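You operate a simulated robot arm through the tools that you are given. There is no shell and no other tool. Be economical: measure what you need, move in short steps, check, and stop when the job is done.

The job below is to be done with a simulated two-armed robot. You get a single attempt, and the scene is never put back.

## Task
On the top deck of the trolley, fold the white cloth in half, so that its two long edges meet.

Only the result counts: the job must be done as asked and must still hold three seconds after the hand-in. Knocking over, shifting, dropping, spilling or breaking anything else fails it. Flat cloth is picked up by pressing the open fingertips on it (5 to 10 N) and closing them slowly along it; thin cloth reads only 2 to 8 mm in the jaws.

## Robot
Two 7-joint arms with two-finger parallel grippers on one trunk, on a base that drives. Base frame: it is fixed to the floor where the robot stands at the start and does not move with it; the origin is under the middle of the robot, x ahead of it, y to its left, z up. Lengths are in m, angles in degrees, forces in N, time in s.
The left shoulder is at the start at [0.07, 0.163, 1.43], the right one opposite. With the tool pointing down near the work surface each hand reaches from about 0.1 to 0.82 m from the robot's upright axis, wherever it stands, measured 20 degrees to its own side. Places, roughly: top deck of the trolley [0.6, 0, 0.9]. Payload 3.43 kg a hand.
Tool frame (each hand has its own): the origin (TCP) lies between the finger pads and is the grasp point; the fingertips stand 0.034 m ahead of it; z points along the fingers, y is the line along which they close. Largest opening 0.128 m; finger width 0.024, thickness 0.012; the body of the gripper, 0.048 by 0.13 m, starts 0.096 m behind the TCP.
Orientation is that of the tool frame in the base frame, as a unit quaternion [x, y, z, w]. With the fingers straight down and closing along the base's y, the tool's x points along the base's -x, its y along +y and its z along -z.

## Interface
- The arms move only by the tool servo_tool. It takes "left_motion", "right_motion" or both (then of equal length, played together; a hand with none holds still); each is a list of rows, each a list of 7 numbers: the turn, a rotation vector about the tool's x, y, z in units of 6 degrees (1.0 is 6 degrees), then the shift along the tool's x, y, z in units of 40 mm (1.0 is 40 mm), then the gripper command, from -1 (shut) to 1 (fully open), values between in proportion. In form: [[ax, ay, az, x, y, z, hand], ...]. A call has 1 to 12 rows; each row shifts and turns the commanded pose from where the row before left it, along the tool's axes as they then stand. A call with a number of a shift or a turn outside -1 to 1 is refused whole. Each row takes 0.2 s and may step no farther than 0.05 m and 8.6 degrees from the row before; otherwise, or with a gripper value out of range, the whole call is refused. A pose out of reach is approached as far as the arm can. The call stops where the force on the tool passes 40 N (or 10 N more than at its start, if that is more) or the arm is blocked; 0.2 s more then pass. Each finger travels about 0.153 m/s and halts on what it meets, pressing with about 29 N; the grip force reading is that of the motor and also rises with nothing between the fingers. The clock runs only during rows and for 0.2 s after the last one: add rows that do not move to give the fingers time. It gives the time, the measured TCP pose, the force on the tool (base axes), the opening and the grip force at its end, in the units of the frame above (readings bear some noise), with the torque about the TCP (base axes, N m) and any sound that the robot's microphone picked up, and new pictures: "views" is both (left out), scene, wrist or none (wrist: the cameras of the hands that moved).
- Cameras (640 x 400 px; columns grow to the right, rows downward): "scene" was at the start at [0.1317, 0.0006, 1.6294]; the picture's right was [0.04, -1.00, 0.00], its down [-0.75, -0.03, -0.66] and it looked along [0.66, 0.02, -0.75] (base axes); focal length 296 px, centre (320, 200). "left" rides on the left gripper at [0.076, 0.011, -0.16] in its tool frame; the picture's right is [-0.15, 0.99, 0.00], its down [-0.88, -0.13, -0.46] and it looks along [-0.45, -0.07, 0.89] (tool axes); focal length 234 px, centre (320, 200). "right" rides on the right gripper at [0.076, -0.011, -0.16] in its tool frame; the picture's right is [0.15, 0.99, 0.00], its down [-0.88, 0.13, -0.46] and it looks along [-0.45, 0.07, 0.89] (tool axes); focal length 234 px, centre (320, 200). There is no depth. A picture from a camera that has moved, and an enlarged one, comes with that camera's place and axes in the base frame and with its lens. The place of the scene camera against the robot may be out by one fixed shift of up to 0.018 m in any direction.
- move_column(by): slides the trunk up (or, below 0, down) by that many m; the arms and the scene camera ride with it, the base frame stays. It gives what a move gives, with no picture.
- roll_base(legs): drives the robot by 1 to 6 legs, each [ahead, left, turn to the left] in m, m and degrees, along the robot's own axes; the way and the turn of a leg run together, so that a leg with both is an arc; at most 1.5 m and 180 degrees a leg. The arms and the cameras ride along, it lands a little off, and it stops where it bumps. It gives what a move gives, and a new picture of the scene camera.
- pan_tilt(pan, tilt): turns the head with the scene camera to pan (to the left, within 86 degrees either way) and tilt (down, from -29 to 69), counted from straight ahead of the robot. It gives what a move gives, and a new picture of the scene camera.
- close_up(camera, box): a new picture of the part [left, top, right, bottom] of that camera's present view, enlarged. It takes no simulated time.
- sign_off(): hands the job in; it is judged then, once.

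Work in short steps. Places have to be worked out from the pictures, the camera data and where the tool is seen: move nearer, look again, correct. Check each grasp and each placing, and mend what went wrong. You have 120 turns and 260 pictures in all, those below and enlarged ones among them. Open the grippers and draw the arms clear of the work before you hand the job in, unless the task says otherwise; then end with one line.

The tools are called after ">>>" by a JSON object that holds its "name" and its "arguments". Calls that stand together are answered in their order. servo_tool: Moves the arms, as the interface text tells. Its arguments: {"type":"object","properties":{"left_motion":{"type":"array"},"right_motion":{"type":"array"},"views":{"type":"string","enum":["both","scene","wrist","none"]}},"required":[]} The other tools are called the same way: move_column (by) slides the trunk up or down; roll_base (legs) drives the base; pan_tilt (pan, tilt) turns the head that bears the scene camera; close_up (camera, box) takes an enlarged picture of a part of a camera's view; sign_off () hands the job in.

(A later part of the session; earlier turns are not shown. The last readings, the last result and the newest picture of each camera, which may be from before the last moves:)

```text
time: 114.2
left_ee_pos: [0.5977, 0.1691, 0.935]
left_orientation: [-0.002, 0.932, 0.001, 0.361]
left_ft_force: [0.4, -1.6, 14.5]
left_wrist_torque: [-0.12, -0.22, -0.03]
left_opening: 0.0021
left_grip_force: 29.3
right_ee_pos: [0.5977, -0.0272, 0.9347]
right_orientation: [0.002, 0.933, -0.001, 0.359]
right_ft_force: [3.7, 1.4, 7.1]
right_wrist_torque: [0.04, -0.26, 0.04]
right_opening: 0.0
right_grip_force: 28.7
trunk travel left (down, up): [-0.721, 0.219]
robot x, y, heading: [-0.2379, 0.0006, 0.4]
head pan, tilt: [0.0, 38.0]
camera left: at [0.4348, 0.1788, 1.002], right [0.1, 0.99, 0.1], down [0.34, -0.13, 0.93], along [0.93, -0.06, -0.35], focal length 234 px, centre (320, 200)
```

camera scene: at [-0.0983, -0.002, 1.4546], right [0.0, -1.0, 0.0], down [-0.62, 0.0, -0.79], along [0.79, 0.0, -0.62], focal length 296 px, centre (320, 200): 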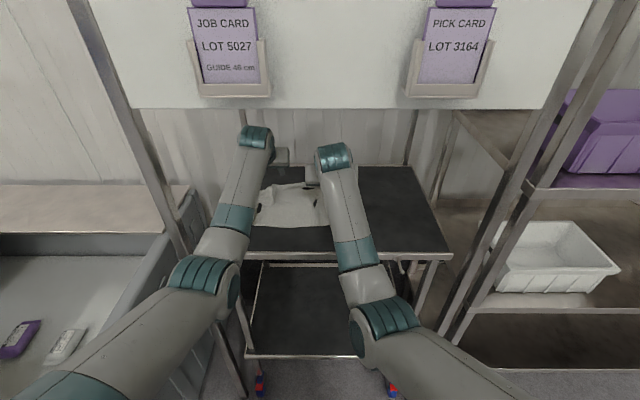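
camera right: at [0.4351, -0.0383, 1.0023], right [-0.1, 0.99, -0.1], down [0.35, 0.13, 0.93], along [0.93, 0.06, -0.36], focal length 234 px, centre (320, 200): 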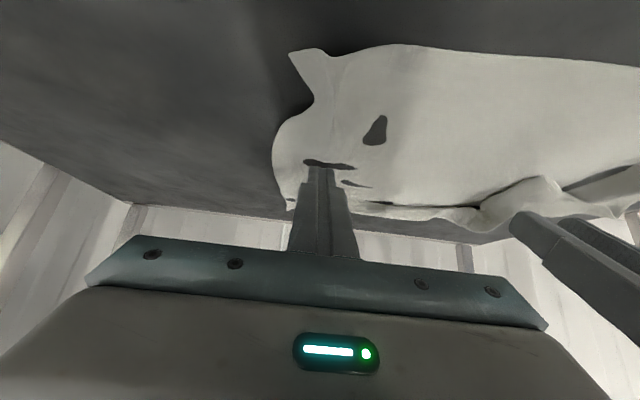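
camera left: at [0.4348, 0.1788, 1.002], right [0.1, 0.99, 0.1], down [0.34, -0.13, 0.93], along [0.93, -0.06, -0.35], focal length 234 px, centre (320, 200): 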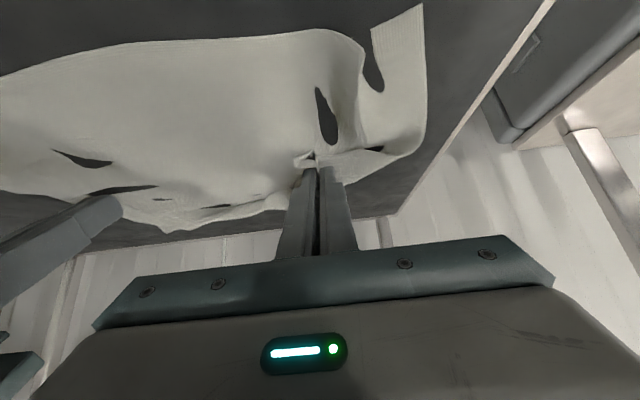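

It's gripped (2.1 mm). I lift 4 cm, moving slightly outward, to see what came up.

>>> {"name": "servo_tool", "arguments": {"left_motion": [[0, 0, 0, -0.3, 0.1, -0.2, -1], [0, 0, 0, -0.3, 0.1, -0.2, -1], [0, 0, 0, -0.3, 0.1, -0.2, -1], [0, 0, 0, -0.3, 0.1, -0.2, -1], [0, 0, 0, 0, 0, 0, -1]], "views": "wrist"}}

>>> {"name": "close_up", "arguments": {"camera": "right", "box": [220, 20, 640, 260]}}

```text
time: 115.4
left_ee_pos: [0.6103, 0.1855, 0.9907]
left_orientation: [-0.002, 0.933, 0.001, 0.361]
left_ft_force: [-0.6, -0.6, 0.2]
left_wrist_torque: [-0.05, 0.0, -0.01]
left_opening: 0.0022
left_grip_force: 28.9
right_ee_pos: [0.5981, -0.0276, 0.9342]
right_orientation: [0.002, 0.933, -0.001, 0.359]
right_ft_force: [-3.0, -0.6, 11.0]
right_wrist_torque: [-0.02, -0.05, -0.05]
right_opening: 0.0
right_grip_force: 29.1
trunk travel left (down, up): [-0.721, 0.219]
robot x, y, heading: [-0.2386, 0.0029, 0.2]
head pan, tilt: [0.0, 38.0]
camera left: at [0.4479, 0.1949, 1.057], right [0.1, 0.99, 0.1], down [0.35, -0.13, 0.93], along [0.93, -0.06, -0.36], focal length 234 px, centre (320, 200)
```

left: 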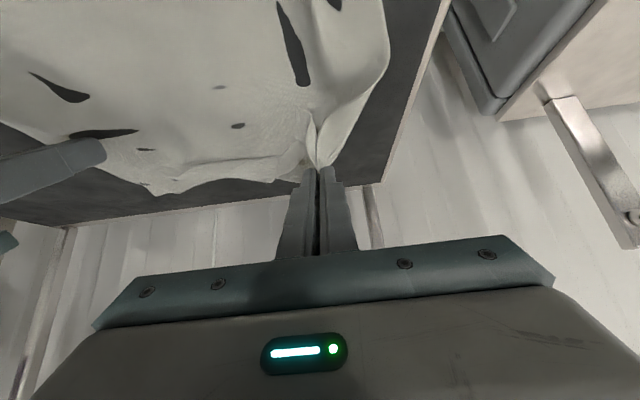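

```text
1.52 times, centred on (430, 140) of right
camera zoom: at [0.434, -0.0381, 1.0024], right [-0.1, 0.99, -0.1], down [0.35, 0.13, 0.93], along [0.93, 0.06, -0.36], focal length 357 px, centre (152, 291)
```

zoom: 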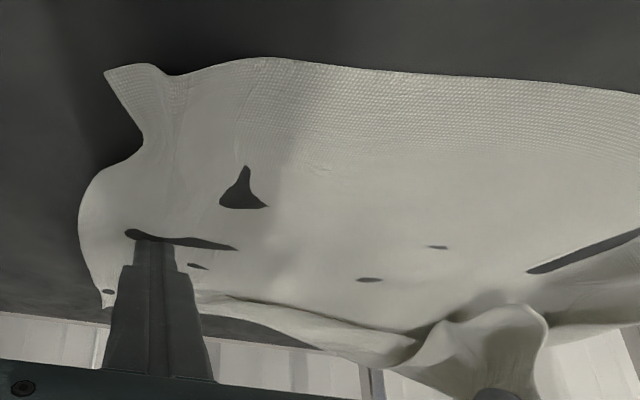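

The folded corner is up. I carry it to the far left and lay it down.

>>> {"name": "servo_tool", "arguments": {"left_motion": [[0, 0, 0, -0.49, 0.31, 0.441, -1], [0, 0, 0, -0.49, 0.31, 0.441, -1], [0, 0, 0, -0.089, 0.31, 0.887, -1], [0, 0, 0, -0.089, 0.31, 0.887, -1], [0, 0, 0, 0, 0, 0, -1]]}}

>>> {"name": "close_up", "arguments": {"camera": "scene", "box": [230, 150, 370, 237]}}

```text
time: 116.6
left_ee_pos: [0.7202, 0.2363, 0.9392]
left_orientation: [-0.002, 0.933, 0.001, 0.361]
left_ft_force: [-4.4, -8.4, 0.1]
left_wrist_torque: [-0.3, 0.19, -0.26]
left_opening: 0.0022
left_grip_force: 29.4
right_ee_pos: [0.5989, -0.0268, 0.9343]
right_orientation: [0.002, 0.933, 0.0, 0.36]
right_ft_force: [2.6, 5.7, 10.9]
right_wrist_torque: [0.15, -0.23, 0.07]
right_opening: 0.0
right_grip_force: 28.6
trunk travel left (down, up): [-0.721, 0.219]
robot x, y, heading: [-0.2395, -0.0028, 0.3]
head pan, tilt: [0.0, 38.0]
camera scene: at [-0.1005, -0.0025, 1.4548], right [0.0, -1.0, 0.0], down [-0.61, 0.0, -0.79], along [0.79, 0.0, -0.61], focal length 296 px, centre (320, 200)
camera left: at [0.5554, 0.246, 1.007], right [0.1, 0.99, 0.1], down [0.34, -0.13, 0.93], along [0.93, -0.06, -0.35], focal length 234 px, centre (320, 200)
```

scene: 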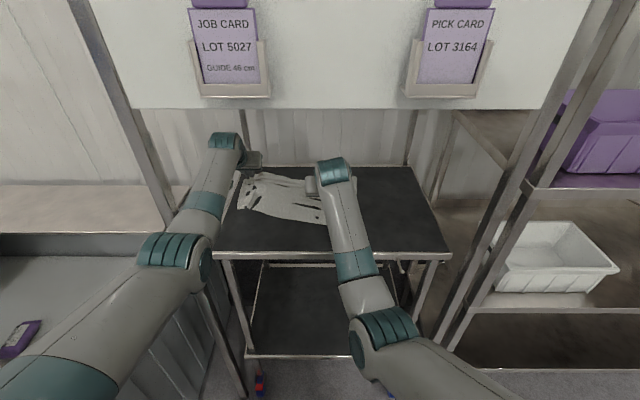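
left: 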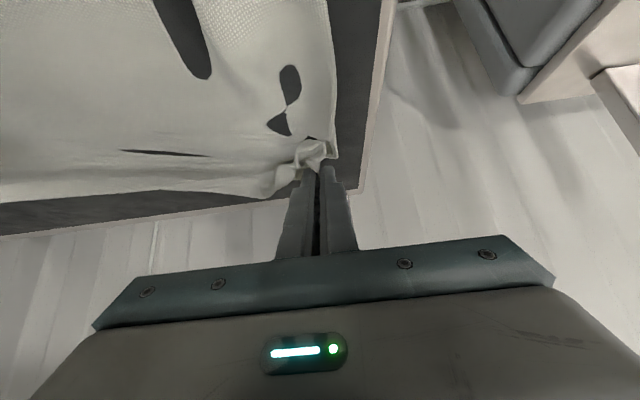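

```text
4.57 times, centred on (300, 194) of scene
camera zoom: at [-0.1005, -0.0025, 1.4548], right [0.0, -1.0, 0.0], down [-0.61, 0.0, -0.79], along [0.79, 0.0, -0.61], focal length 1354 px, centre (411, 230)
```

zoom: 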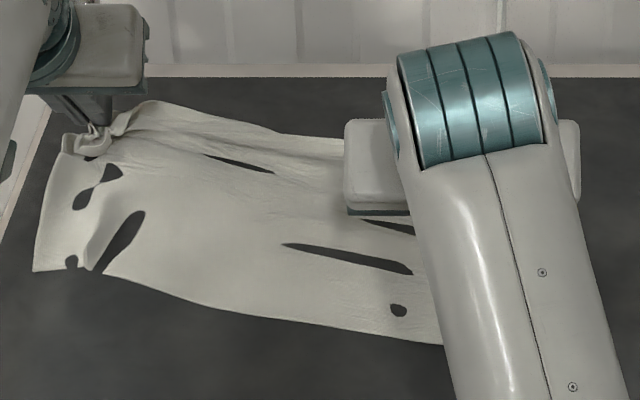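

The left end is flat and straight now. Keeping the left as anchor, I bring the right hand to the far-right corner.

>>> {"name": "servo_tool", "arguments": {"right_motion": [[0, 0, 0, -0.585, 0, -0.65, -1], [0, 0, 0, -0.619, -0.17, 0.557, -0.6], [0, 0, 0, -0.619, -0.17, 0.557, -0.3], [0, 0, 0, -0.619, -0.17, 0.557, -0.3], [0, 0, 0, 0, 0, 0, -0.3]]}}

```text
time: 117.8
left_ee_pos: [0.7209, 0.238, 0.9385]
left_orientation: [-0.003, 0.932, 0.002, 0.361]
left_ft_force: [0.2, 0.7, 0.6]
left_wrist_torque: [0.01, 0.02, 0.03]
left_opening: 0.002
left_grip_force: 28.5
right_ee_pos: [0.7012, -0.0484, 0.9671]
right_orientation: [0.002, 0.934, -0.001, 0.358]
right_ft_force: [-0.4, -0.5, 0.7]
right_wrist_torque: [0.0, -0.01, 0.0]
right_opening: 0.0447
right_grip_force: 0.0
trunk travel left (down, up): [-0.721, 0.219]
robot x, y, heading: [-0.2407, -0.0014, 0.2]
head pan, tilt: [0.0, 38.0]
camera scene: at [-0.0987, -0.002, 1.4546], right [0.0, -1.0, 0.0], down [-0.62, 0.0, -0.79], along [0.79, 0.0, -0.62], focal length 296 px, centre (320, 200)
camera right: at [0.5366, -0.0589, 1.035], right [-0.1, 0.99, -0.1], down [0.35, 0.13, 0.93], along [0.93, 0.06, -0.36], focal length 234 px, centre (320, 200)
```

scene: 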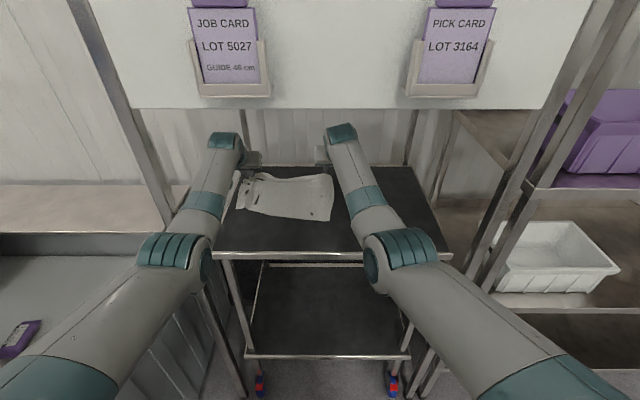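
right: 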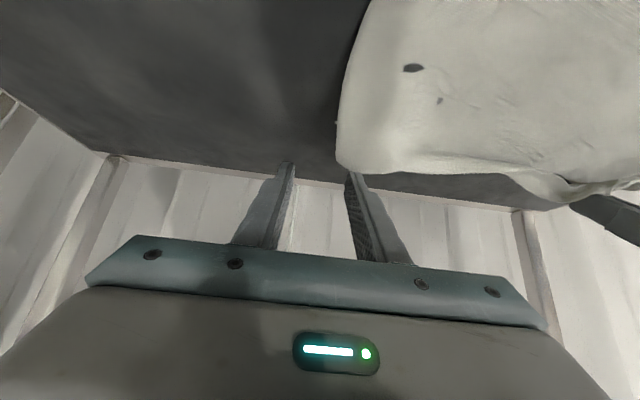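

>>> {"name": "close_up", "arguments": {"camera": "scene", "box": [225, 150, 365, 237]}}

>>> {"name": "close_up", "arguments": {"camera": "right", "box": [300, 40, 640, 250]}}

```text
4.57 times, centred on (295, 194) of scene
camera zoom: at [-0.0987, -0.002, 1.4546], right [0.0, -1.0, 0.0], down [-0.62, 0.0, -0.79], along [0.79, 0.0, -0.62], focal length 1354 px, centre (434, 230)
```

zoom: 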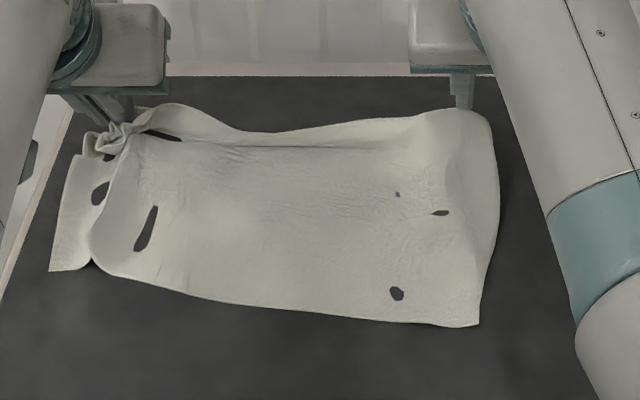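

```text
1.88 times, centred on (470, 145) of right
camera zoom: at [0.5366, -0.0589, 1.035], right [-0.1, 0.99, -0.1], down [0.35, 0.13, 0.93], along [0.93, 0.06, -0.36], focal length 441 px, centre (38, 304)
```

zoom: 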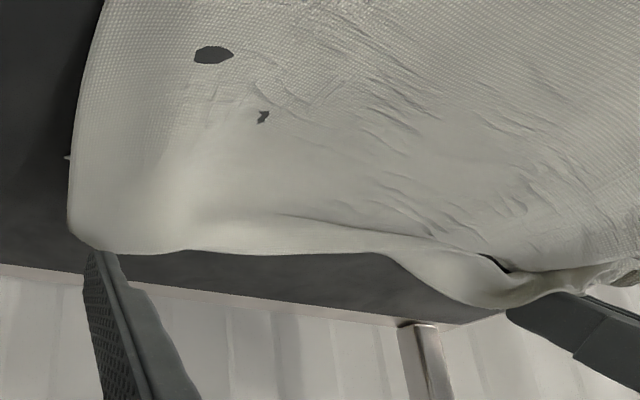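

The right edge and far-right corner look tucked under, so piecemeal fixing is slow. Better plan: grip the near edge with both hands, draw the cloth off the front of the deck so it hangs free and shakes out its tucks, then trail it back on and fold it back without regripping. I release the left, lift, and back up 0.13 m.

>>> {"name": "servo_tool", "arguments": {"left_motion": [[0, 0, 0, 0, 0, 0, -0.8], [0, 0, 0, 0, 0, 0, -0.5], [0, 0, 0, 0, 0, 0, -0.3], [0, 0, 0, -0.5, -0.4, -0.557, -0.3], [0, 0, 0, 0, -0.5, 0, -0.3]], "right_motion": [[0, 0, 0, 0, 0.3, 0, -0.3], [0, 0, 0, 0, 0.3, 0, -0.3], [0, 0, 0, 0, 0.3, 0, -0.3], [0, 0, 0, 0, 0.3, 0, -0.3], [0, 0, 0, 0, 0.3, 0, -0.3]], "views": "none"}}

>>> {"name": "roll_base", "arguments": {"legs": [[-0.17, 0, 0]]}}

>>> {"name": "close_up", "arguments": {"camera": "left", "box": [0, 0, 640, 400]}}

>>> {"name": "close_up", "arguments": {"camera": "right", "box": [0, 0, 640, 400]}}

```text
time: 119.0
left_ee_pos: [0.7202, 0.1989, 0.9703]
left_orientation: [-0.003, 0.933, 0.002, 0.36]
left_ft_force: [0.5, 0.6, 0.3]
left_wrist_torque: [-0.03, 0.01, 0.05]
left_opening: 0.045
left_grip_force: 0.2
right_ee_pos: [0.7009, 0.0145, 0.9651]
right_orientation: [0.001, 0.934, -0.001, 0.358]
right_ft_force: [0.5, 0.0, 0.3]
right_wrist_torque: [0.02, 0.01, -0.04]
right_opening: 0.0447
right_grip_force: 0.1
trunk travel left (down, up): [-0.721, 0.219]
robot x, y, heading: [-0.2379, -0.0001, 0.1]
head pan, tilt: [0.0, 38.0]
```

```text
time: 120.5
left_ee_pos: [0.5493, 0.1971, 0.9687]
left_orientation: [-0.002, 0.933, 0.001, 0.36]
left_ft_force: [-0.1, -0.5, -0.2]
left_wrist_torque: [0.02, -0.02, 0.0]
left_opening: 0.0447
left_grip_force: 0.0
right_ee_pos: [0.5295, 0.0107, 0.9666]
right_orientation: [0.004, 0.934, -0.002, 0.358]
right_ft_force: [-0.2, 0.2, 0.5]
right_wrist_torque: [-0.01, 0.02, 0.02]
right_opening: 0.0449
right_grip_force: 0.0
trunk travel left (down, up): [-0.721, 0.219]
robot x, y, heading: [-0.41, 0.0024, -0.4]
head pan, tilt: [0.0, 38.0]
camera scene: at [-0.2694, -0.0024, 1.4544], right [0.0, -1.0, 0.0], down [-0.62, 0.0, -0.79], along [0.79, 0.0, -0.62], focal length 296 px, centre (320, 200)
```

scene: 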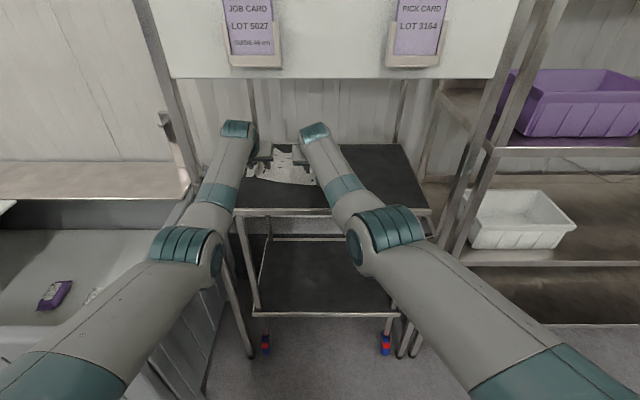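

```text
1.00 times, centred on (320, 200) of left (not enlarged: the box is as wide or as high as the picture)
camera zoom: at [0.3853, 0.2076, 1.0362], right [0.1, 0.99, 0.1], down [0.35, -0.13, 0.93], along [0.93, -0.06, -0.36], focal length 234 px, centre (320, 200)
```

zoom: 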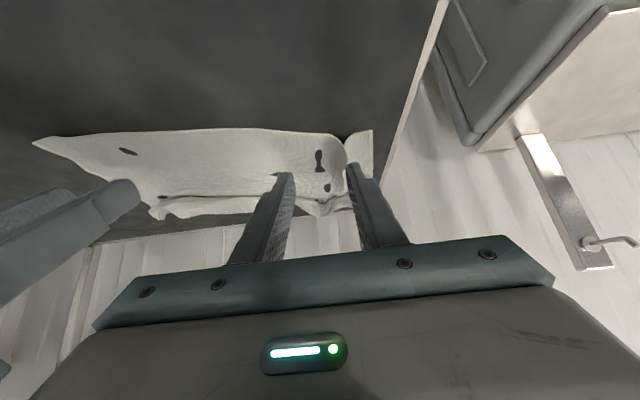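

```text
1.00 times, centred on (320, 200) of right (not enlarged: the box is as wide or as high as the picture)
camera zoom: at [0.3653, 0.0001, 1.0345], right [-0.1, 0.99, -0.1], down [0.35, 0.13, 0.93], along [0.93, 0.06, -0.36], focal length 234 px, centre (320, 200)
```

zoom: 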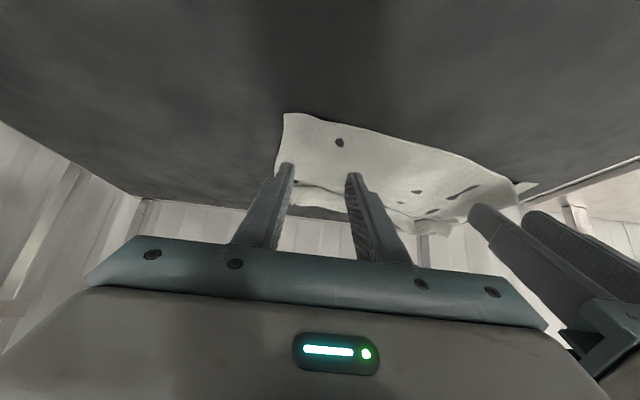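

The near edge lies at x≈0.559 (left hand) and 0.524 (right hand). I place the tips about 12 mm inside it and lower to contact.

>>> {"name": "servo_tool", "arguments": {"left_motion": [[0, 0, 0, 0.2, 0.05, 0.372, -0.3], [0, 0, 0, 0.2, 0.05, 0.372, -0.3], [0, 0, 0, 0.01, 0, 0.012, -0.3], [0, 0, 0, 0, 0, 0, -0.3]], "right_motion": [[0, 0, 0, 0.34, 0, 0.219, -0.3], [0, 0, 0, 0.34, 0, 0.219, -0.3], [0, 0, 0, 0.01, 0, 0.012, -0.3], [0, 0, 0, 0, 0, 0, -0.3]], "views": "wrist"}}

```text
time: 121.5
left_ee_pos: [0.5564, 0.2023, 0.9364]
left_orientation: [-0.001, 0.933, 0.001, 0.361]
left_ft_force: [0.6, -0.1, 0.2]
left_wrist_torque: [0.02, -0.01, 0.01]
left_opening: 0.0445
left_grip_force: 0.1
right_ee_pos: [0.52, 0.011, 0.9347]
right_orientation: [0.003, 0.933, -0.002, 0.359]
right_ft_force: [-0.1, 0.0, 0.7]
right_wrist_torque: [0.02, 0.01, -0.02]
right_opening: 0.0448
right_grip_force: 0.1
trunk travel left (down, up): [-0.721, 0.219]
robot x, y, heading: [-0.4125, -0.0025, -0.1]
head pan, tilt: [0.0, 38.0]
camera right: at [0.3567, -0.0001, 1.0035], right [-0.1, 0.99, -0.1], down [0.35, 0.13, 0.93], along [0.93, 0.06, -0.36], focal length 234 px, centre (320, 200)
camera left: at [0.3926, 0.212, 1.0036], right [0.1, 0.99, 0.1], down [0.35, -0.13, 0.93], along [0.93, -0.06, -0.36], focal length 234 px, centre (320, 200)
```

right: 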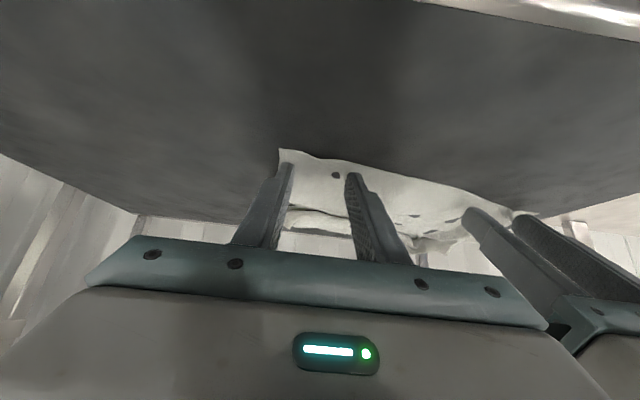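
left: 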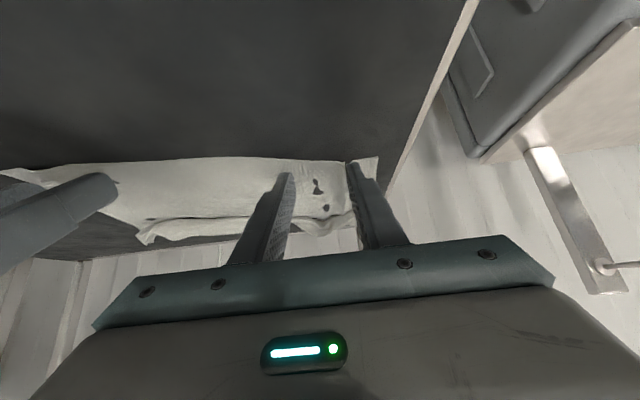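

Just touching; I press a little and close slowly, letting the hands drift toward each other to limit tension.

>>> {"name": "servo_tool", "arguments": {"left_motion": [[0, 0, 0, 0.04, 0, 0.044, -0.34], [0, 0, 0, 0, 0, 0, -0.4], [0, 0, 0, 0, -0.04, 0, -0.46], [0, 0, 0, 0, -0.04, 0, -0.52], [0, 0, 0, 0, -0.04, 0, -0.58], [0, 0, 0, 0, -0.04, 0, -0.64], [0, 0, 0, 0, -0.04, 0, -0.7], [0, 0, 0, 0, 0, 0, -0.77], [0, 0, 0, 0, 0, 0, -0.84], [0, 0, 0, 0, 0, 0, -0.92], [0, 0, 0, 0, 0, 0, -1], [0, 0, 0, 0, 0, 0, -1]], "right_motion": [[0, 0, 0, 0.03, 0, 0.033, -0.34], [0, 0, 0, 0, 0, 0, -0.4], [0, 0, 0, 0, 0.04, 0, -0.46], [0, 0, 0, 0, 0.04, 0, -0.52], [0, 0, 0, 0, 0.04, 0, -0.58], [0, 0, 0, 0, 0.04, 0, -0.64], [0, 0, 0, 0, 0.04, 0, -0.7], [0, 0, 0, 0, 0, 0, -0.77], [0, 0, 0, 0, 0, 0, -0.84], [0, 0, 0, 0, 0, 0, -0.92], [0, 0, 0, 0, 0, 0, -1], [0, 0, 0, 0, 0, 0, -1]], "views": "wrist"}}

```text
time: 124.1
left_ee_pos: [0.555, 0.1949, 0.9343]
left_orientation: [-0.001, 0.933, 0.002, 0.361]
left_ft_force: [0.3, -0.2, 1.2]
left_wrist_torque: [0.01, 0.01, 0.0]
left_opening: 0.0
left_grip_force: 29.3
right_ee_pos: [0.5204, 0.0169, 0.9338]
right_orientation: [0.003, 0.933, -0.001, 0.359]
right_ft_force: [-0.1, 0.3, 9.0]
right_wrist_torque: [0.01, -0.2, 0.01]
right_opening: 0.0024
right_grip_force: 29.4
trunk travel left (down, up): [-0.721, 0.219]
robot x, y, heading: [-0.4077, 0.0003, -0.1]
head pan, tilt: [0.0, 38.0]
camera right: at [0.3561, 0.0076, 1.0028], right [-0.1, 0.99, -0.1], down [0.35, 0.13, 0.93], along [0.93, 0.06, -0.36], focal length 234 px, centre (320, 200)
camera left: at [0.3915, 0.2039, 1.002], right [0.1, 0.99, 0.1], down [0.34, -0.13, 0.93], along [0.93, -0.06, -0.35], focal length 234 px, centre (320, 200)
```

right: 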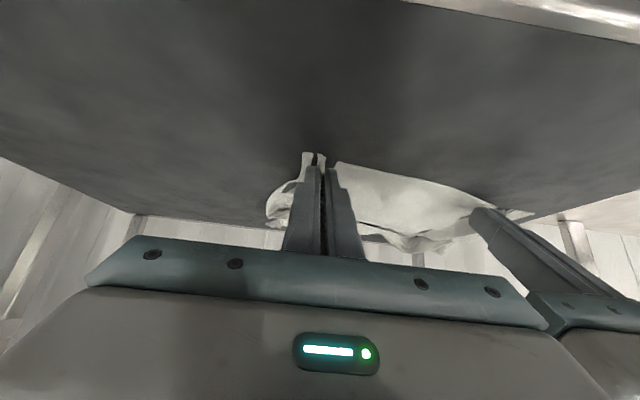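
left: 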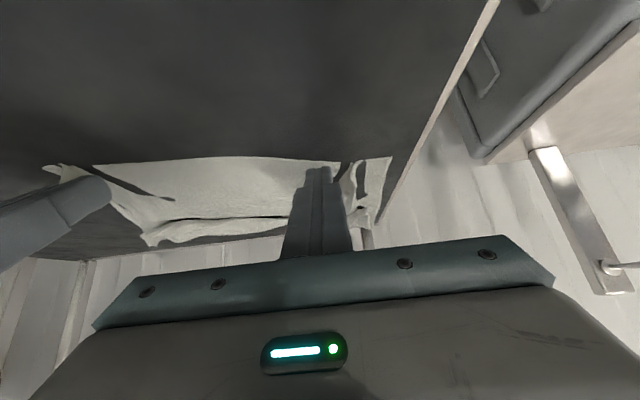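

The right is gripped, but the left missed because a pleat ridge lies just outside it at y≈0.22. I reopen, straddle that ridge and press again.

>>> {"name": "servo_tool", "arguments": {"left_motion": [[0, 0, 0, -0.2, 0, -0.223, -0.6], [0, 0, 0, -0.149, 0.65, 0.134, -0.15], [0, 0, 0, 0, 0, 0, -0.15], [0, 0, 0, 0.167, 0, 0.186, -0.15], [0, 0, 0, 0.02, 0, 0.022, -0.15], [0, 0, 0, 0, 0, 0, -0.15]], "views": "wrist"}}

```text
time: 125.5
left_ee_pos: [0.564, 0.221, 0.9362]
left_orientation: [-0.001, 0.932, 0.001, 0.361]
left_ft_force: [-0.1, 0.1, 0.3]
left_wrist_torque: [-0.03, 0.0, -0.04]
left_opening: 0.0543
left_grip_force: 0.0
right_ee_pos: [0.5198, 0.0178, 0.9351]
right_orientation: [0.004, 0.933, -0.002, 0.359]
right_ft_force: [0.7, 0.2, 10.8]
right_wrist_torque: [0.04, -0.12, 0.01]
right_opening: 0.0023
right_grip_force: 29.4
trunk travel left (down, up): [-0.721, 0.219]
robot x, y, heading: [-0.407, -0.0035, -0.1]
head pan, tilt: [0.0, 38.0]
camera left: at [0.3995, 0.2303, 1.0033], right [0.1, 0.99, 0.1], down [0.35, -0.13, 0.93], along [0.93, -0.06, -0.36], focal length 234 px, centre (320, 200)
```

left: 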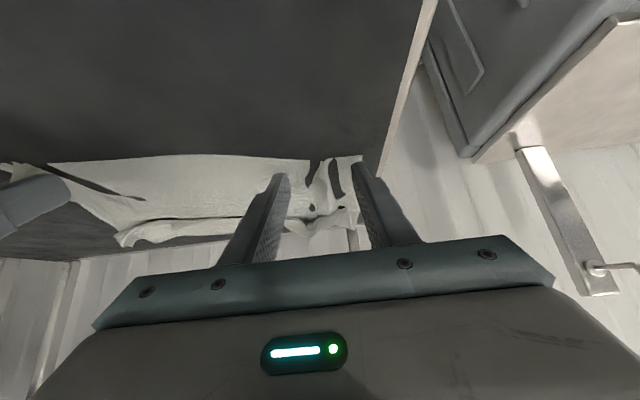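

The ridge is between the fingers. I press and close.

>>> {"name": "servo_tool", "arguments": {"left_motion": [[0, 0, 0, 0.04, 0, 0.044, -0.2], [0, 0, 0, 0.006, 0, 0.007, -0.2], [0, 0, 0, 0, 0, 0, -0.28], [0, 0, 0, 0, 0, 0, -0.36], [0, 0, 0, 0, 0, 0, -0.44], [0, 0, 0, 0, 0, 0, -0.52], [0, 0, 0, 0, 0, 0, -0.6], [0, 0, 0, 0, 0, 0, -0.68], [0, 0, 0, 0, 0, 0, -0.76], [0, 0, 0, 0, 0, 0, -0.84], [0, 0, 0, 0, 0, 0, -0.92], [0, 0, 0, 0, 0, 0, -1]], "views": "wrist"}}

```text
time: 128.1
left_ee_pos: [0.5633, 0.2196, 0.9351]
left_orientation: [-0.002, 0.932, 0.001, 0.362]
left_ft_force: [0.2, -4.4, 14.0]
left_wrist_torque: [-0.1, -0.23, -0.11]
left_opening: 0.0026
left_grip_force: 29.1
right_ee_pos: [0.5188, 0.0181, 0.9357]
right_orientation: [0.004, 0.934, -0.002, 0.358]
right_ft_force: [3.7, 4.5, 2.5]
right_wrist_torque: [0.16, -0.14, 0.05]
right_opening: 0.0025
right_grip_force: 29.1
trunk travel left (down, up): [-0.721, 0.219]
robot x, y, heading: [-0.4106, -0.004, 0.0]
head pan, tilt: [0.0, 38.0]
camera left: at [0.3991, 0.2292, 1.001], right [0.1, 0.99, 0.1], down [0.34, -0.13, 0.93], along [0.93, -0.06, -0.35], focal length 234 px, centre (320, 200)
```

left: 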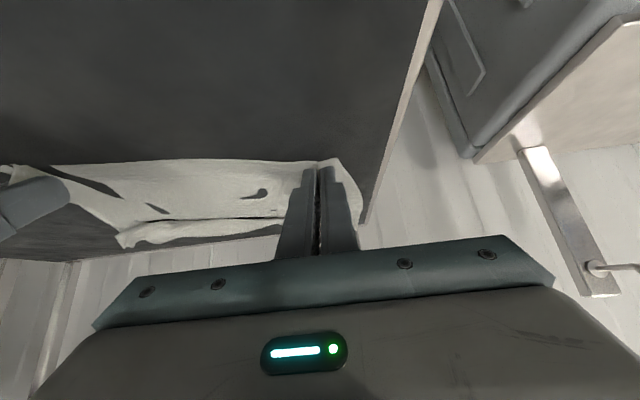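

Both hold now. I lift 3.5 cm, square the hands up, and drive back to draw the cloth off the front of the deck.

>>> {"name": "servo_tool", "arguments": {"left_motion": [[0, 0, 0, -0.14, 0, -0.34, -1], [0, 0, 0, 0.14, 0, -0.5, -1], [0, 0, 0, 0.2, 0, -0.4, -1], [0, 0, 0, 0, 0, 0, -1]], "right_motion": [[0, 0, 0, -0.195, 0, -0.217, -1], [0, 0, 0, -0.195, 0, -0.217, -1], [0, 0, 0, -0.195, 0, -0.217, -1], [0, 0, 0, 0, 0, 0, -1]], "views": "none"}}

>>> {"name": "roll_base", "arguments": {"legs": [[-0.2, 0, 0]]}}

>>> {"name": "close_up", "arguments": {"camera": "left", "box": [0, 0, 640, 400]}}

>>> {"name": "close_up", "arguments": {"camera": "right", "box": [0, 0, 640, 400]}}

```text
time: 129.1
left_ee_pos: [0.5269, 0.2201, 0.9621]
left_orientation: [-0.002, 0.933, 0.003, 0.36]
left_ft_force: [-0.5, 0.4, -0.4]
left_wrist_torque: [0.03, 0.01, -0.01]
left_opening: 0.0026
left_grip_force: 28.8
right_ee_pos: [0.5199, 0.0187, 0.9674]
right_orientation: [0.003, 0.934, -0.001, 0.358]
right_ft_force: [0.7, -0.8, 0.4]
right_wrist_torque: [0.02, -0.02, 0.03]
right_opening: 0.0022
right_grip_force: 28.7
trunk travel left (down, up): [-0.721, 0.219]
robot x, y, heading: [-0.4104, -0.0011, 0.1]
head pan, tilt: [0.0, 38.0]
```

```text
time: 130.7
left_ee_pos: [0.3249, 0.2195, 0.9626]
left_orientation: [-0.001, 0.933, 0.001, 0.36]
left_ft_force: [0.3, 0.0, 0.4]
left_wrist_torque: [-0.03, 0.0, -0.03]
left_opening: 0.0028
left_grip_force: 28.7
right_ee_pos: [0.3174, 0.0177, 0.9671]
right_orientation: [0.004, 0.934, -0.001, 0.358]
right_ft_force: [0.4, -0.8, -0.4]
right_wrist_torque: [-0.01, 0.02, 0.02]
right_opening: 0.0026
right_grip_force: 29.1
trunk travel left (down, up): [-0.721, 0.219]
robot x, y, heading: [-0.6124, 0.0026, 0.1]
head pan, tilt: [0.0, 38.0]
camera scene: at [-0.4728, -0.0025, 1.4545], right [0.0, -1.0, 0.0], down [-0.62, 0.0, -0.79], along [0.79, 0.0, -0.62], focal length 296 px, centre (320, 200)
```

scene: 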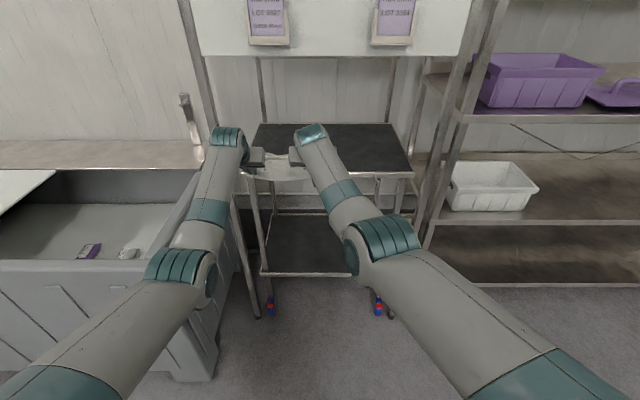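

```text
1.00 times, centred on (320, 200) of left (not enlarged: the box is as wide or as high as the picture)
camera zoom: at [0.1598, 0.2289, 1.0293], right [0.1, 0.99, 0.1], down [0.35, -0.13, 0.93], along [0.93, -0.06, -0.36], focal length 234 px, centre (320, 200)
```

zoom: 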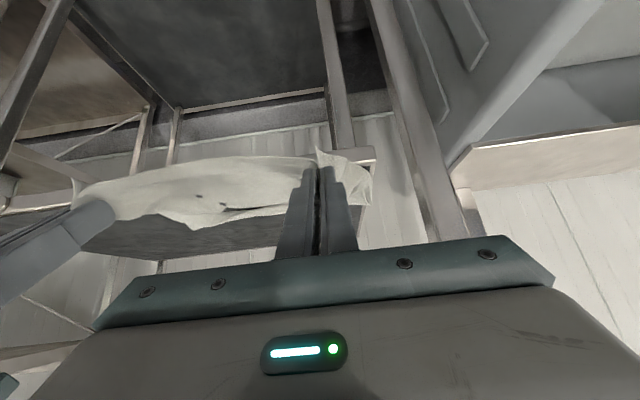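

```text
1.00 times, centred on (320, 200) of right (not enlarged: the box is as wide or as high as the picture)
camera zoom: at [0.1537, 0.0082, 1.0361], right [-0.1, 0.99, -0.1], down [0.35, 0.13, 0.93], along [0.93, 0.06, -0.36], focal length 234 px, centre (320, 200)
```

zoom: 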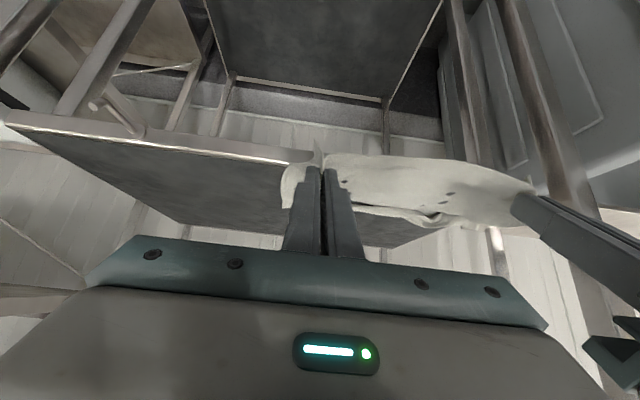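

The cloth is following. I back another 0.13 m and raise the trunk 0.13 m so it hangs free.

>>> {"name": "roll_base", "arguments": {"legs": [[-0.13, 0, 0]]}}

>>> {"name": "move_column", "arguments": {"by": 0.15}}

>>> {"name": "pan_tilt", "arguments": {"pan": 5, "tilt": 45}}

>>> {"name": "close_up", "arguments": {"camera": "left", "box": [0, 0, 640, 400]}}

>>> {"name": "close_up", "arguments": {"camera": "right", "box": [0, 0, 640, 400]}}

```text
time: 132.0
left_ee_pos: [0.1942, 0.2199, 0.9611]
left_orientation: [-0.002, 0.933, 0.002, 0.36]
left_ft_force: [0.1, 0.5, 1.0]
left_wrist_torque: [0.02, 0.0, -0.03]
left_opening: 0.0025
left_grip_force: 29.3
right_ee_pos: [0.1874, 0.0197, 0.9648]
right_orientation: [0.004, 0.934, -0.001, 0.357]
right_ft_force: [0.2, -0.1, -0.4]
right_wrist_torque: [0.05, 0.0, 0.02]
right_opening: 0.0022
right_grip_force: 29.5
trunk travel left (down, up): [-0.721, 0.219]
robot x, y, heading: [-0.7421, -0.0023, -0.1]
head pan, tilt: [0.0, 38.0]
camera scene: at [-0.6019, -0.0024, 1.4544], right [0.0, -1.0, 0.0], down [-0.62, 0.0, -0.79], along [0.79, 0.0, -0.62], focal length 296 px, centre (320, 200)
```

scene: 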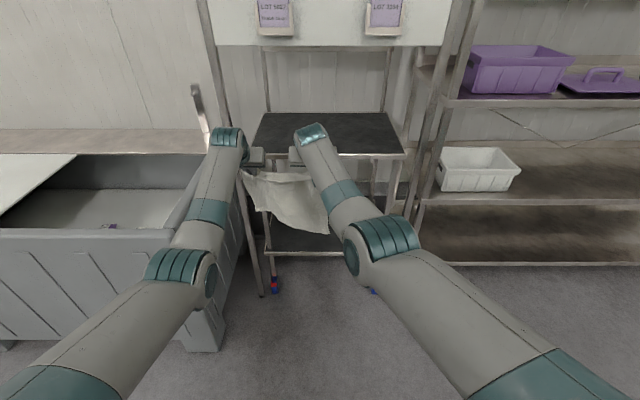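

```text
time: 133.7
left_ee_pos: [0.1933, 0.2192, 1.1123]
left_orientation: [-0.002, 0.933, 0.001, 0.36]
left_ft_force: [1.2, 0.1, -0.5]
left_wrist_torque: [0.0, 0.01, -0.01]
left_opening: 0.0031
left_grip_force: 29.1
right_ee_pos: [0.1867, 0.019, 1.1181]
right_orientation: [0.003, 0.934, -0.001, 0.358]
right_ft_force: [0.2, -0.6, -0.2]
right_wrist_torque: [0.0, 0.0, 0.05]
right_opening: 0.0022
right_grip_force: 29.6
trunk travel left (down, up): [-0.871, 0.069]
robot x, y, heading: [-0.7415, 0.0001, 0.1]
head pan, tilt: [0.0, 38.0]
```

```text
time: 134.4
left_ee_pos: [0.1946, 0.2196, 1.111]
left_orientation: [-0.001, 0.933, 0.002, 0.361]
left_ft_force: [-0.2, 0.7, -0.6]
left_wrist_torque: [-0.02, -0.02, -0.01]
left_opening: 0.0026
left_grip_force: 28.9
right_ee_pos: [0.1877, 0.0187, 1.1184]
right_orientation: [0.003, 0.934, -0.001, 0.358]
right_ft_force: [-1.1, -0.1, -0.3]
right_wrist_torque: [0.0, 0.0, 0.0]
right_opening: 0.0022
right_grip_force: 29.7
trunk travel left (down, up): [-0.871, 0.069]
robot x, y, heading: [-0.7416, 0.0012, 0.2]
head pan, tilt: [5.0, 45.0]
camera scene: at [-0.6077, 0.0046, 1.5943], right [0.09, -1.0, 0.0], down [-0.7, -0.06, -0.71], along [0.7, 0.06, -0.71], focal length 296 px, centre (320, 200)
```

scene: 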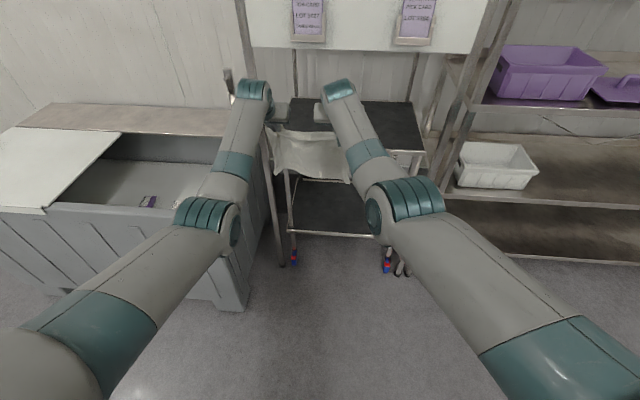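

```text
1.00 times, centred on (320, 200) of left (not enlarged: the box is as wide or as high as the picture)
camera zoom: at [0.03, 0.2294, 1.1791], right [0.1, 0.99, 0.1], down [0.35, -0.13, 0.93], along [0.93, -0.06, -0.36], focal length 234 px, centre (320, 200)
```

zoom: 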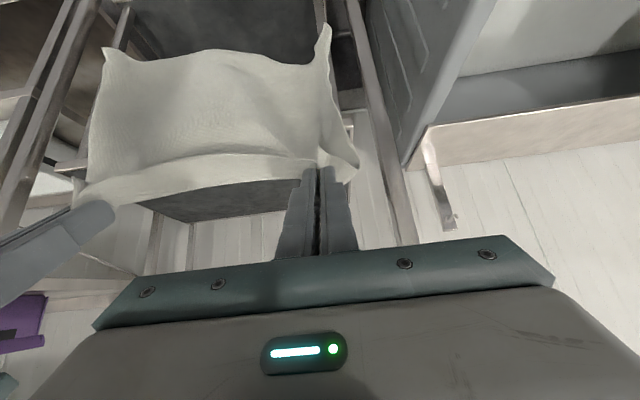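

```text
1.00 times, centred on (320, 200) of right (not enlarged: the box is as wide or as high as the picture)
camera zoom: at [0.0241, 0.0084, 1.1859], right [-0.1, 0.99, -0.1], down [0.35, 0.13, 0.93], along [0.93, 0.06, -0.36], focal length 234 px, centre (320, 200)
```

zoom: 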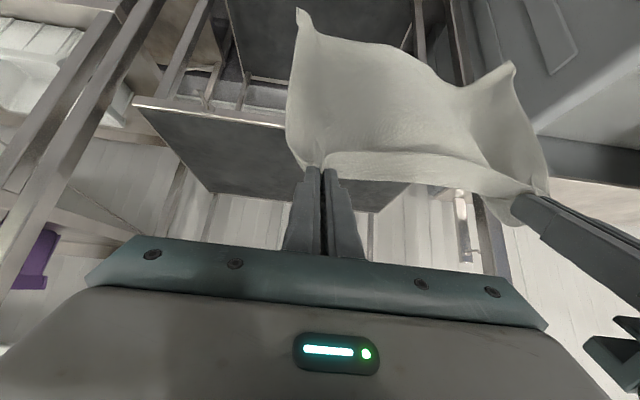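

The cloth now hangs open and clean from both hands. I spread the hands slightly to take up slack along the held edge.

>>> {"name": "servo_tool", "arguments": {"left_motion": [[0, 0, 0, 0, 0.15, 0, -1], [0, 0, 0, 0, 0.15, 0, -1], [0, 0, 0, 0, 0, 0, -1]], "right_motion": [[0, 0, 0, 0, -0.15, 0, -1], [0, 0, 0, 0, -0.15, 0, -1], [0, 0, 0, 0, 0, 0, -1]], "views": "wrist"}}

```text
time: 135.2
left_ee_pos: [0.1941, 0.2265, 1.113]
left_orientation: [0.001, 0.933, -0.002, 0.36]
left_ft_force: [-1.3, -30.5, -0.4]
left_wrist_torque: [-0.99, 0.03, -0.46]
left_opening: 0.0029
left_grip_force: 28.7
right_ee_pos: [0.1873, 0.0107, 1.1174]
right_orientation: [0.001, 0.934, 0.002, 0.357]
right_ft_force: [2.0, 30.0, -1.7]
right_wrist_torque: [1.06, -0.04, 0.39]
right_opening: 0.0023
right_grip_force: 29.1
trunk travel left (down, up): [-0.871, 0.069]
robot x, y, heading: [-0.7432, -0.0004, 0.1]
head pan, tilt: [5.0, 45.0]
camera right: at [0.0233, -0.0008, 1.1852], right [-0.11, 0.99, -0.09], down [0.35, 0.13, 0.93], along [0.93, 0.07, -0.36], focal length 234 px, centre (320, 200)
camera left: at [0.0302, 0.238, 1.1794], right [0.11, 0.99, 0.1], down [0.35, -0.13, 0.93], along [0.93, -0.07, -0.36], focal length 234 px, centre (320, 200)
```

right: 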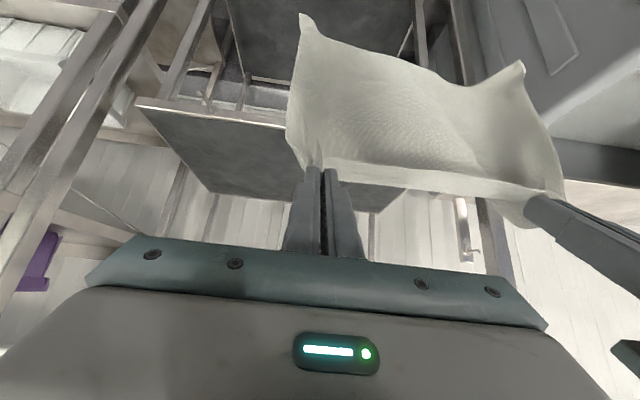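
left: 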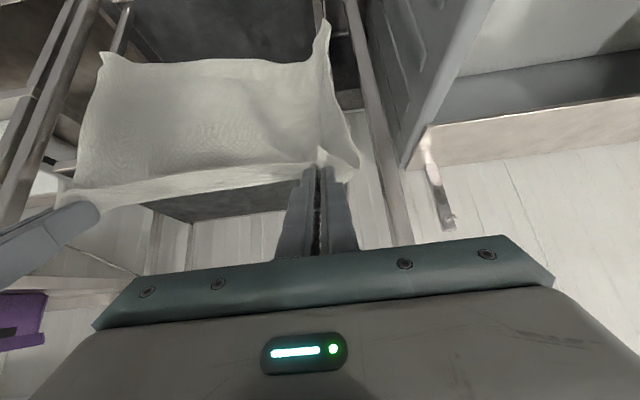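

The held edge is straight with only a thin margin beyond the grips. I relax the tension, shift both hands 4 cm right for post clearance, and lower the trunk for re-entry.

>>> {"name": "servo_tool", "arguments": {"left_motion": [[0, 0, 0, 0, -0.5, 0, -1], [0, 0, 0, 0, -0.6, 0, -1], [0, 0, 0, 0, 0, 0, -1]], "right_motion": [[0, 0, 0, 0, -0.35, 0, -1], [0, 0, 0, 0, -0.45, 0, -1], [0, 0, 0, 0, 0, 0, -1]], "views": "none"}}

>>> {"name": "move_column", "arguments": {"by": -0.135}}

>>> {"name": "roll_base", "arguments": {"legs": [[0.25, 0, 0]]}}

>>> {"name": "close_up", "arguments": {"camera": "right", "box": [0, 0, 640, 400]}}

```text
time: 136.0
left_ee_pos: [0.1923, 0.187, 1.1125]
left_orientation: [-0.002, 0.933, 0.001, 0.36]
left_ft_force: [-1.1, -17.4, -0.7]
left_wrist_torque: [-0.64, -0.01, -0.3]
left_opening: 0.0031
left_grip_force: 29.0
right_ee_pos: [0.1878, -0.0239, 1.117]
right_orientation: [0.003, 0.934, -0.002, 0.358]
right_ft_force: [0.5, 17.0, -0.6]
right_wrist_torque: [0.59, 0.03, 0.24]
right_opening: 0.0022
right_grip_force: 28.7
trunk travel left (down, up): [-0.871, 0.069]
robot x, y, heading: [-0.741, -0.0024, 0.1]
head pan, tilt: [5.0, 45.0]
```

```text
time: 137.6
left_ee_pos: [0.1941, 0.1872, 0.978]
left_orientation: [-0.001, 0.933, 0.0, 0.36]
left_ft_force: [-0.9, -16.6, 0.5]
left_wrist_torque: [-0.57, 0.02, -0.24]
left_opening: 0.0025
left_grip_force: 29.0
right_ee_pos: [0.1866, -0.0253, 0.9835]
right_orientation: [0.004, 0.934, 0.0, 0.357]
right_ft_force: [0.3, 16.1, -0.2]
right_wrist_torque: [0.58, 0.0, 0.25]
right_opening: 0.0024
right_grip_force: 28.6
trunk travel left (down, up): [-0.736, 0.204]
robot x, y, heading: [-0.7415, -0.0023, -0.0]
head pan, tilt: [5.0, 45.0]
```

```text
time: 139.4
left_ee_pos: [0.4404, 0.189, 0.9773]
left_orientation: [-0.002, 0.933, 0.001, 0.36]
left_ft_force: [-0.6, -16.0, 0.3]
left_wrist_torque: [-0.53, 0.01, -0.3]
left_opening: 0.0025
left_grip_force: 28.9
right_ee_pos: [0.4352, -0.0221, 0.9837]
right_orientation: [0.002, 0.934, 0.0, 0.357]
right_ft_force: [1.4, 17.2, -1.6]
right_wrist_torque: [0.64, -0.02, 0.23]
right_opening: 0.0026
right_grip_force: 29.3
trunk travel left (down, up): [-0.736, 0.204]
robot x, y, heading: [-0.4948, 0.0027, 0.1]
head pan, tilt: [5.0, 45.0]
camera scene: at [-0.3608, 0.0051, 1.4594], right [0.09, -1.0, 0.0], down [-0.7, -0.06, -0.71], along [0.7, 0.06, -0.71], focal length 296 px, centre (320, 200)
```

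scene: 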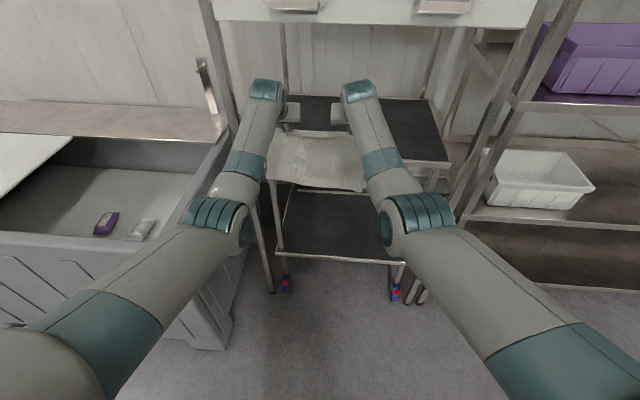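

```text
1.00 times, centred on (320, 200) of right (not enlarged: the box is as wide or as high as the picture)
camera zoom: at [0.2721, -0.0335, 1.0515], right [-0.11, 0.99, -0.1], down [0.35, 0.13, 0.93], along [0.93, 0.06, -0.36], focal length 234 px, centre (320, 200)
```

zoom: 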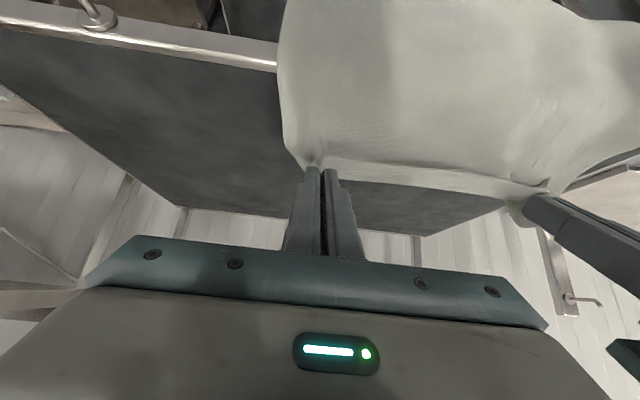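

The cloth is trailing smoothly over the rim. I ease the tension and drive another 0.22 m forward.

>>> {"name": "servo_tool", "arguments": {"left_motion": [[0, 0, 0, 0, -0.1, 0, -1], [0, 0, 0, 0, 0, 0, -1]], "right_motion": [[0, 0, 0, 0, 0.1, 0, -1], [0, 0, 0, 0, 0, 0, -1]], "views": "none"}}

>>> {"name": "roll_base", "arguments": {"legs": [[0.22, 0, 0]]}}

>>> {"name": "close_up", "arguments": {"camera": "scene", "box": [240, 120, 400, 220]}}

```text
time: 140.0
left_ee_pos: [0.4401, 0.1847, 0.9783]
left_orientation: [-0.003, 0.933, 0.002, 0.36]
left_ft_force: [-0.3, -1.1, 0.2]
left_wrist_torque: [-0.01, 0.03, -0.03]
left_opening: 0.0027
left_grip_force: 29.3
right_ee_pos: [0.4361, -0.0193, 0.9819]
right_orientation: [0.002, 0.934, -0.001, 0.358]
right_ft_force: [-0.1, 1.8, -0.6]
right_wrist_torque: [0.07, 0.01, 0.03]
right_opening: 0.0026
right_grip_force: 28.8
trunk travel left (down, up): [-0.736, 0.204]
robot x, y, heading: [-0.4966, 0.0019, 0.1]
head pan, tilt: [5.0, 45.0]
```

```text
time: 141.7
left_ee_pos: [0.6644, 0.1829, 0.9773]
left_orientation: [-0.001, 0.933, 0.002, 0.36]
left_ft_force: [-0.6, -0.6, -0.3]
left_wrist_torque: [-0.01, -0.01, -0.04]
left_opening: 0.0029
left_grip_force: 29.0
right_ee_pos: [0.6573, -0.0206, 0.9819]
right_orientation: [0.003, 0.934, -0.001, 0.357]
right_ft_force: [-0.3, 1.2, -0.7]
right_wrist_torque: [0.06, -0.02, 0.04]
right_opening: 0.002
right_grip_force: 29.1
trunk travel left (down, up): [-0.736, 0.204]
robot x, y, heading: [-0.2729, 0.0001, -0.1]
head pan, tilt: [5.0, 45.0]
camera scene: at [-0.1388, 0.0052, 1.4594], right [0.09, -1.0, 0.0], down [-0.7, -0.06, -0.71], along [0.7, 0.06, -0.71], focal length 296 px, centre (320, 200)
```

scene: 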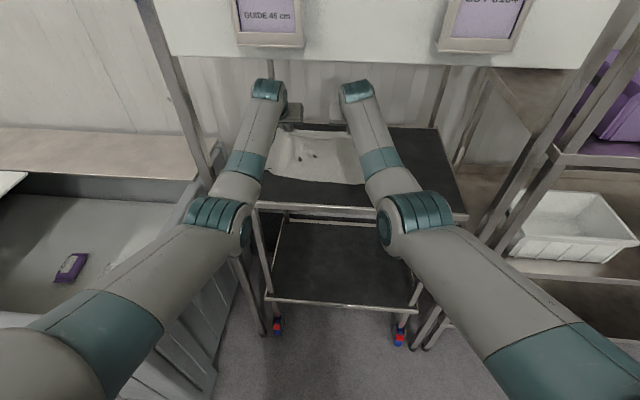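

```text
4.00 times, centred on (320, 170) of scene
camera zoom: at [-0.1388, 0.0052, 1.4594], right [0.09, -1.0, 0.0], down [-0.7, -0.06, -0.71], along [0.7, 0.06, -0.71], focal length 1184 px, centre (320, 320)
```

zoom: 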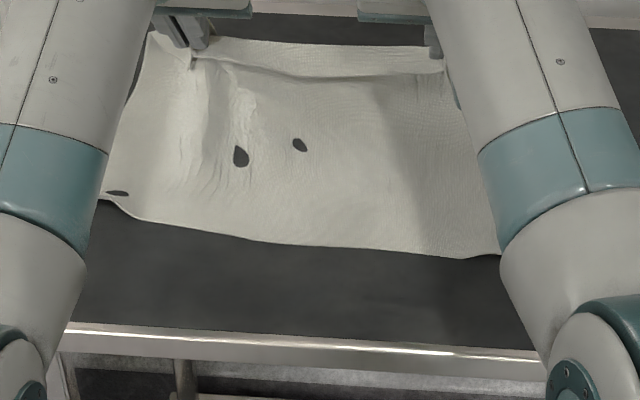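

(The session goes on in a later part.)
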